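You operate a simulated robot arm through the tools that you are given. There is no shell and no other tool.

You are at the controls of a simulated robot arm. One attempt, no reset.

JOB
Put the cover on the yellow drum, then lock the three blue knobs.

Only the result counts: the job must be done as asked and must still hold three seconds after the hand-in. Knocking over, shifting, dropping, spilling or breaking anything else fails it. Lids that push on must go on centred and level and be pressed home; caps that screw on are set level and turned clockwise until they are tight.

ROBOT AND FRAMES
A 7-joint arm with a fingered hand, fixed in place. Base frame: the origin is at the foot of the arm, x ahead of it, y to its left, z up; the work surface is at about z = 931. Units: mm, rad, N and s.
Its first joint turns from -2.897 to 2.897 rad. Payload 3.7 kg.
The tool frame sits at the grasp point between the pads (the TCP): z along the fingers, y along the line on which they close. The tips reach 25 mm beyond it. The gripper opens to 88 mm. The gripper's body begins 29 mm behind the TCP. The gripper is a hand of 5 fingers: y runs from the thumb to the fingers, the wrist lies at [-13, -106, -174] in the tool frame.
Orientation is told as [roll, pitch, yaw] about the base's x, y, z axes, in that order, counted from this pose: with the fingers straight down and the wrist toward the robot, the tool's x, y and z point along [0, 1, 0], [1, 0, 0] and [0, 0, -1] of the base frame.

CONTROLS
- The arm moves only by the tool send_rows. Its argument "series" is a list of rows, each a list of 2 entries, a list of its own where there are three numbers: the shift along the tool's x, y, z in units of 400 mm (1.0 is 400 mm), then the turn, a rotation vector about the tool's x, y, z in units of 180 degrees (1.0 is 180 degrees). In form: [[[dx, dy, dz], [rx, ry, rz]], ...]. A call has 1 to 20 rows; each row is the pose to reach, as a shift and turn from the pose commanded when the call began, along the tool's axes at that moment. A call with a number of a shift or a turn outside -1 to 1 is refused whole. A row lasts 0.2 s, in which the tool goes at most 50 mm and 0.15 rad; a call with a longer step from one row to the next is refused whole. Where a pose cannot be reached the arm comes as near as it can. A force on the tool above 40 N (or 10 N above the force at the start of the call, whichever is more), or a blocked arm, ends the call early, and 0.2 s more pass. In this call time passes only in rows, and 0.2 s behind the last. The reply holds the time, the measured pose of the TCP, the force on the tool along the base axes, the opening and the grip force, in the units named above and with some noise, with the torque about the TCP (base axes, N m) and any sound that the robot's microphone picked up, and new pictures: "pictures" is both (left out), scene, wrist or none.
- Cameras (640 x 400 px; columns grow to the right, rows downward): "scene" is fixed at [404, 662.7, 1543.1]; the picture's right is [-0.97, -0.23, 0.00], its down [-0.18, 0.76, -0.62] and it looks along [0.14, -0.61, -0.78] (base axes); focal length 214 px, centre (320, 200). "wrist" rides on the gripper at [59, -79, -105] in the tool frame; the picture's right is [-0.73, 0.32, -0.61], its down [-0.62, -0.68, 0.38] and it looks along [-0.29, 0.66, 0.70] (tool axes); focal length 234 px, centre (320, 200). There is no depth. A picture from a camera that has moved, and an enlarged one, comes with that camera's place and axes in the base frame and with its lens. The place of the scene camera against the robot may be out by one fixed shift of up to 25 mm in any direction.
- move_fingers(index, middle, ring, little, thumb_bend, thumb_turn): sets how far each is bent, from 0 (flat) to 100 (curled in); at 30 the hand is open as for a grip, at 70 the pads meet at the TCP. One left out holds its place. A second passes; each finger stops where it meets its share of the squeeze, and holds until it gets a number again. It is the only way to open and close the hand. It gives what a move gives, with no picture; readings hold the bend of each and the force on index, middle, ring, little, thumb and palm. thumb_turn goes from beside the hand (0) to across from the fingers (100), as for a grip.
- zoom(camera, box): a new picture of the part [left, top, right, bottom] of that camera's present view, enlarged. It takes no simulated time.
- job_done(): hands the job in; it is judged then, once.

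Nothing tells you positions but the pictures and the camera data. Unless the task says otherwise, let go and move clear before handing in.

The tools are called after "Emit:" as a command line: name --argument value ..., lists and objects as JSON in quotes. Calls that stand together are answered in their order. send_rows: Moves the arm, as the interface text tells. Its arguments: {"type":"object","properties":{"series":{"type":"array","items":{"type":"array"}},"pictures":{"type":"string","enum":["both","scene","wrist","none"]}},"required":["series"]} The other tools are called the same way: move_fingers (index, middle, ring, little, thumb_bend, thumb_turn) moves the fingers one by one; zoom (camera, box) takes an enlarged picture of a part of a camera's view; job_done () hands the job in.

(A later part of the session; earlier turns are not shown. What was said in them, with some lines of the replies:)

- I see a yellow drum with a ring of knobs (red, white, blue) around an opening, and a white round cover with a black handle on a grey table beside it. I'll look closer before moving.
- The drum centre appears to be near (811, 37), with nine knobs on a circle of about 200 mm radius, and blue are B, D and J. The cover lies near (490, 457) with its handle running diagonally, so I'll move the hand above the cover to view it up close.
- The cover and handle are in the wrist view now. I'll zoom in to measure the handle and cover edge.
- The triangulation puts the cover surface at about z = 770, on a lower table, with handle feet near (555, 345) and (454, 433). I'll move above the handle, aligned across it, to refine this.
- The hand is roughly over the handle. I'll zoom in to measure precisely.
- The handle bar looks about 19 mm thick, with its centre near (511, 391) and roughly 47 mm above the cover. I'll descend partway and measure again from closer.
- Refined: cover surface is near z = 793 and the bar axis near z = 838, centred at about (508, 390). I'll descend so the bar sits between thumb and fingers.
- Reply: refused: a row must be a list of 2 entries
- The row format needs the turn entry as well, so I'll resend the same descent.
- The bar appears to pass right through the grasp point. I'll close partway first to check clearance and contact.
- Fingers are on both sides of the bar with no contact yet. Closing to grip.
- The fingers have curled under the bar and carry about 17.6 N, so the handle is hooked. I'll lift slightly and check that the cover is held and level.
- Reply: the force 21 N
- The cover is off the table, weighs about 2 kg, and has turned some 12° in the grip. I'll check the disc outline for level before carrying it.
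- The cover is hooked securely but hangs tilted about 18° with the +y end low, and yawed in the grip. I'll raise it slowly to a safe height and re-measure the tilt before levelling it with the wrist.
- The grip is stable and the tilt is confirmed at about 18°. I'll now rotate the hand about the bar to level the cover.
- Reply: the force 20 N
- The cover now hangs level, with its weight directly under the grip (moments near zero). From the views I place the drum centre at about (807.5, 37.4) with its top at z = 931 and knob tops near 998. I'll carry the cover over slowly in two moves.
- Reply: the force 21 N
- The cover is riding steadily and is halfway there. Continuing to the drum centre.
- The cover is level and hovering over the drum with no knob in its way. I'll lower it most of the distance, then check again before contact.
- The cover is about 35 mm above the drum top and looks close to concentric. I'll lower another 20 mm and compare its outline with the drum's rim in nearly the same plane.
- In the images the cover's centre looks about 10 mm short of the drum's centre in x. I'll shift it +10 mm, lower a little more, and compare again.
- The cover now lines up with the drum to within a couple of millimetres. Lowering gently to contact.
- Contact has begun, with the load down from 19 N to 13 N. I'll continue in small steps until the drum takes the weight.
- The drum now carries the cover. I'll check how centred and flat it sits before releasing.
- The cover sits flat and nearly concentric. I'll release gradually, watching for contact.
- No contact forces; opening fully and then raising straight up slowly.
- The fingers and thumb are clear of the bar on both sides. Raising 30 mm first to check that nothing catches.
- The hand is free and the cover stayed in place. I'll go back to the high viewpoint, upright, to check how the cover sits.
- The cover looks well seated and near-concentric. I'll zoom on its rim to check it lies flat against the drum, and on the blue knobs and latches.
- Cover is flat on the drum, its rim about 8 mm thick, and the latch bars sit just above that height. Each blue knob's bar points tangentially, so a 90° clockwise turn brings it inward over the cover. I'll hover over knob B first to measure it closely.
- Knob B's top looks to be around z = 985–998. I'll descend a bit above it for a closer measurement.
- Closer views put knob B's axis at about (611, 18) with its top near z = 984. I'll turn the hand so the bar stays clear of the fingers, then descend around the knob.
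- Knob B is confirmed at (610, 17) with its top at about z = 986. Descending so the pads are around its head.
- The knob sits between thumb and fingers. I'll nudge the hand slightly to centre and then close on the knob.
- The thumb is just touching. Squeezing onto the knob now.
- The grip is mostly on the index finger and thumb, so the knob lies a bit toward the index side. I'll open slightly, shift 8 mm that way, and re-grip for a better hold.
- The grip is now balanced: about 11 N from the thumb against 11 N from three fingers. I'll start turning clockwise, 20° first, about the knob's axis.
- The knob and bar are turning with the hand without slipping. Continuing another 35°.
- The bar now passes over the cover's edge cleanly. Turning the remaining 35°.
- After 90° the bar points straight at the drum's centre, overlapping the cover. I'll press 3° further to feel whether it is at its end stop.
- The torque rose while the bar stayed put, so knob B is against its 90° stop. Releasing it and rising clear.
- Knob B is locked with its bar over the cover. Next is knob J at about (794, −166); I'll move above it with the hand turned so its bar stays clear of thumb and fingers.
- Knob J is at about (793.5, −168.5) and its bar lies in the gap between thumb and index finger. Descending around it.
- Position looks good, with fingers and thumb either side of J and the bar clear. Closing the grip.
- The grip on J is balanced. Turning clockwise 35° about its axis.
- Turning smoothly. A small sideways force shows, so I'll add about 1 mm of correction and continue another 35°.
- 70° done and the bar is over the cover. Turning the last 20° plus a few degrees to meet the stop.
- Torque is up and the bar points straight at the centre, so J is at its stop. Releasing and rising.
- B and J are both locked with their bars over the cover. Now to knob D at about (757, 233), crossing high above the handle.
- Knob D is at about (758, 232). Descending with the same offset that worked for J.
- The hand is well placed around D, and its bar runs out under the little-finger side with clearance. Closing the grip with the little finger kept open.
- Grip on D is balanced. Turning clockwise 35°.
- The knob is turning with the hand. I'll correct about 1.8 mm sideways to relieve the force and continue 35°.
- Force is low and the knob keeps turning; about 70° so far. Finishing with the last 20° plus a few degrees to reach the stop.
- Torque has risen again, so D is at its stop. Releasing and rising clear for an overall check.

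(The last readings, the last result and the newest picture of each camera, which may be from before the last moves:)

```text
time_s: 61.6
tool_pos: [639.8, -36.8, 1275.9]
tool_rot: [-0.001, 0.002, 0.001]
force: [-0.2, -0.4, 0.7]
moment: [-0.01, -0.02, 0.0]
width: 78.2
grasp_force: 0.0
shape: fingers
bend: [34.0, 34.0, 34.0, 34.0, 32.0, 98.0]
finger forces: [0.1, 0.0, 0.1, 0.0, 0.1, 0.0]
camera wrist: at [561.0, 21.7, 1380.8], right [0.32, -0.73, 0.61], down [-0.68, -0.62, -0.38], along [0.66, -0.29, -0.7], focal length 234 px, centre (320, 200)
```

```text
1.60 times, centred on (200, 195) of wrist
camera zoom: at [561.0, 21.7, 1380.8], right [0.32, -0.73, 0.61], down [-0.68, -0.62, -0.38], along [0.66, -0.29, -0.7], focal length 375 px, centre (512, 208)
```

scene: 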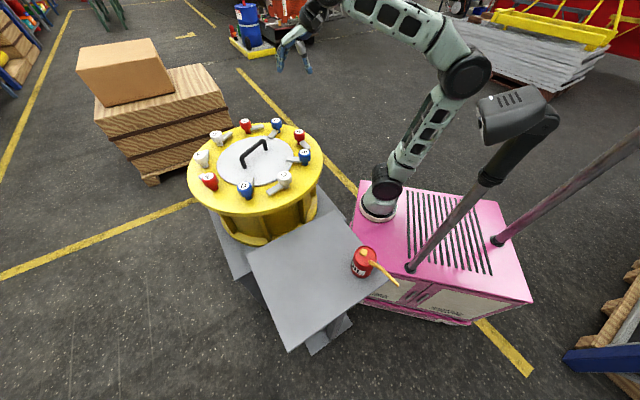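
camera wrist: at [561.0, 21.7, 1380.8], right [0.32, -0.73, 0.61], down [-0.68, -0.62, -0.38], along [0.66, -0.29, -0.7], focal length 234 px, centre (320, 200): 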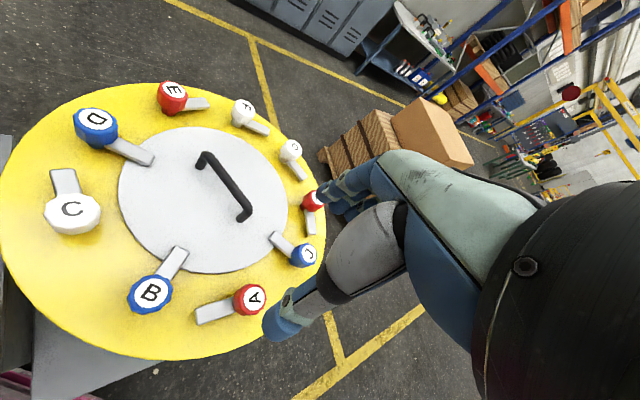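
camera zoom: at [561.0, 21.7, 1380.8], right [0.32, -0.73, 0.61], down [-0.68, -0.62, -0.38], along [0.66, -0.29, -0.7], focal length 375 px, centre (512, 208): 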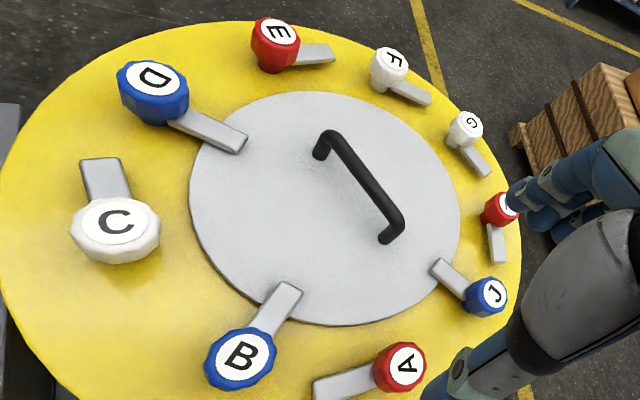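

All three blue knobs have their bars pointing inward over the cover, and the others are untouched. I'll take a last close look at each bar and the rim.

Emit:
zoom --camera "scene" --box '[250, 110, 330, 160]'

Emit:
zoom --camera "scene" --box '[210, 160, 290, 210]'

Emit:
zoom --camera "wrist" --box '[240, 210, 368, 290]'

Emit:
zoom --camera "wrist" --box '[100, 220, 260, 320]'

```text
8.00 times, centred on (290, 135) of scene
camera zoom: at [404.0, 662.7, 1543.1], right [-0.97, -0.23, 0.0], down [-0.18, 0.76, -0.62], along [0.14, -0.61, -0.78], focal length 1716 px, centre (560, 720)
```

zoom: 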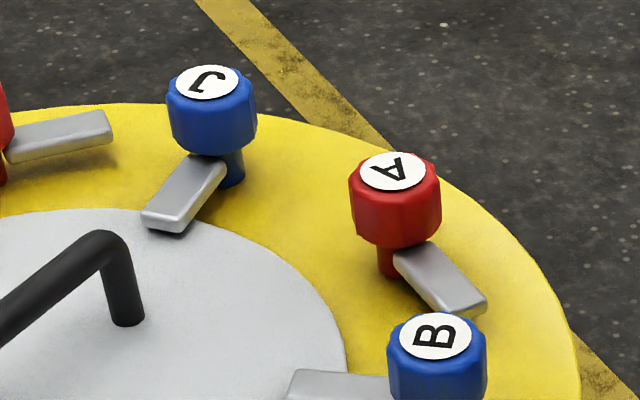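

```text
8.00 times, centred on (250, 185) of scene
camera zoom: at [404.0, 662.7, 1543.1], right [-0.97, -0.23, 0.0], down [-0.18, 0.76, -0.62], along [0.14, -0.61, -0.78], focal length 1716 px, centre (880, 320)
```

zoom: 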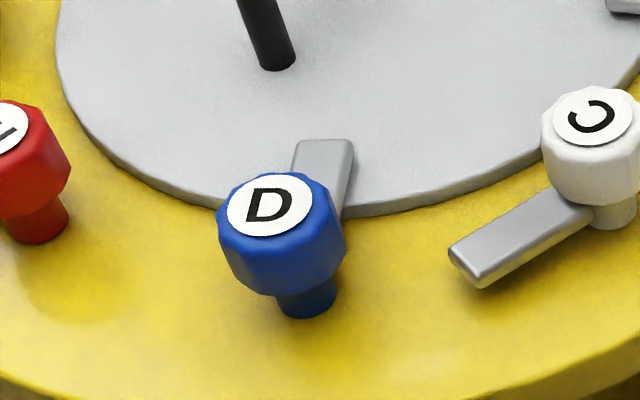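

```text
5.00 times, centred on (304, 250) of wrist
camera zoom: at [561.0, 21.7, 1380.8], right [0.32, -0.73, 0.61], down [-0.68, -0.62, -0.38], along [0.66, -0.29, -0.7], focal length 1171 px, centre (400, -50)
```

zoom: 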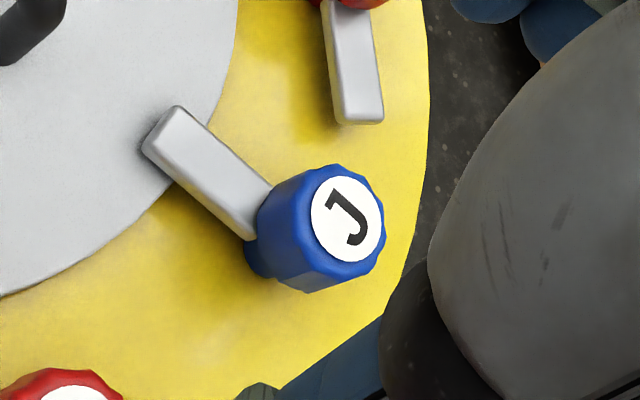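

```text
4.00 times, centred on (180, 270) of wrist
camera zoom: at [561.0, 21.7, 1380.8], right [0.32, -0.73, 0.61], down [-0.68, -0.62, -0.38], along [0.66, -0.29, -0.7], focal length 937 px, centre (880, -80)
```

zoom: 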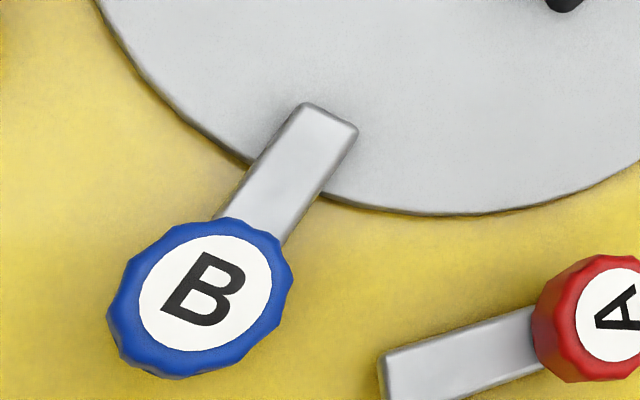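

The cover lies flat and nearly centred on the drum. B, D and J are turned to their stops with their bars over the cover's edge. The other knobs and the oil can are untouched and the hand is well clear, so I'm handing in the job.

Emit:
job_done

```text
The job is handed in.
```

The cover is on the yellow drum and the three blue knobs (B, D and J) are locked. I handed the job in, but no verdict has come back yet.

- **Cover:** It lies flat on the drum, about 3–5 mm off centre by my estimate. It settled under its own weight; I did not press it down further.
- **Knobs:** I turned each blue knob 90° clockwise to its stop. Their bars now point at the drum's centre and overlap the cover's edge.
- **Everything else:** In the final pictures the red and white knobs and the oil can are where they started. The hand is open and well clear of the drum.
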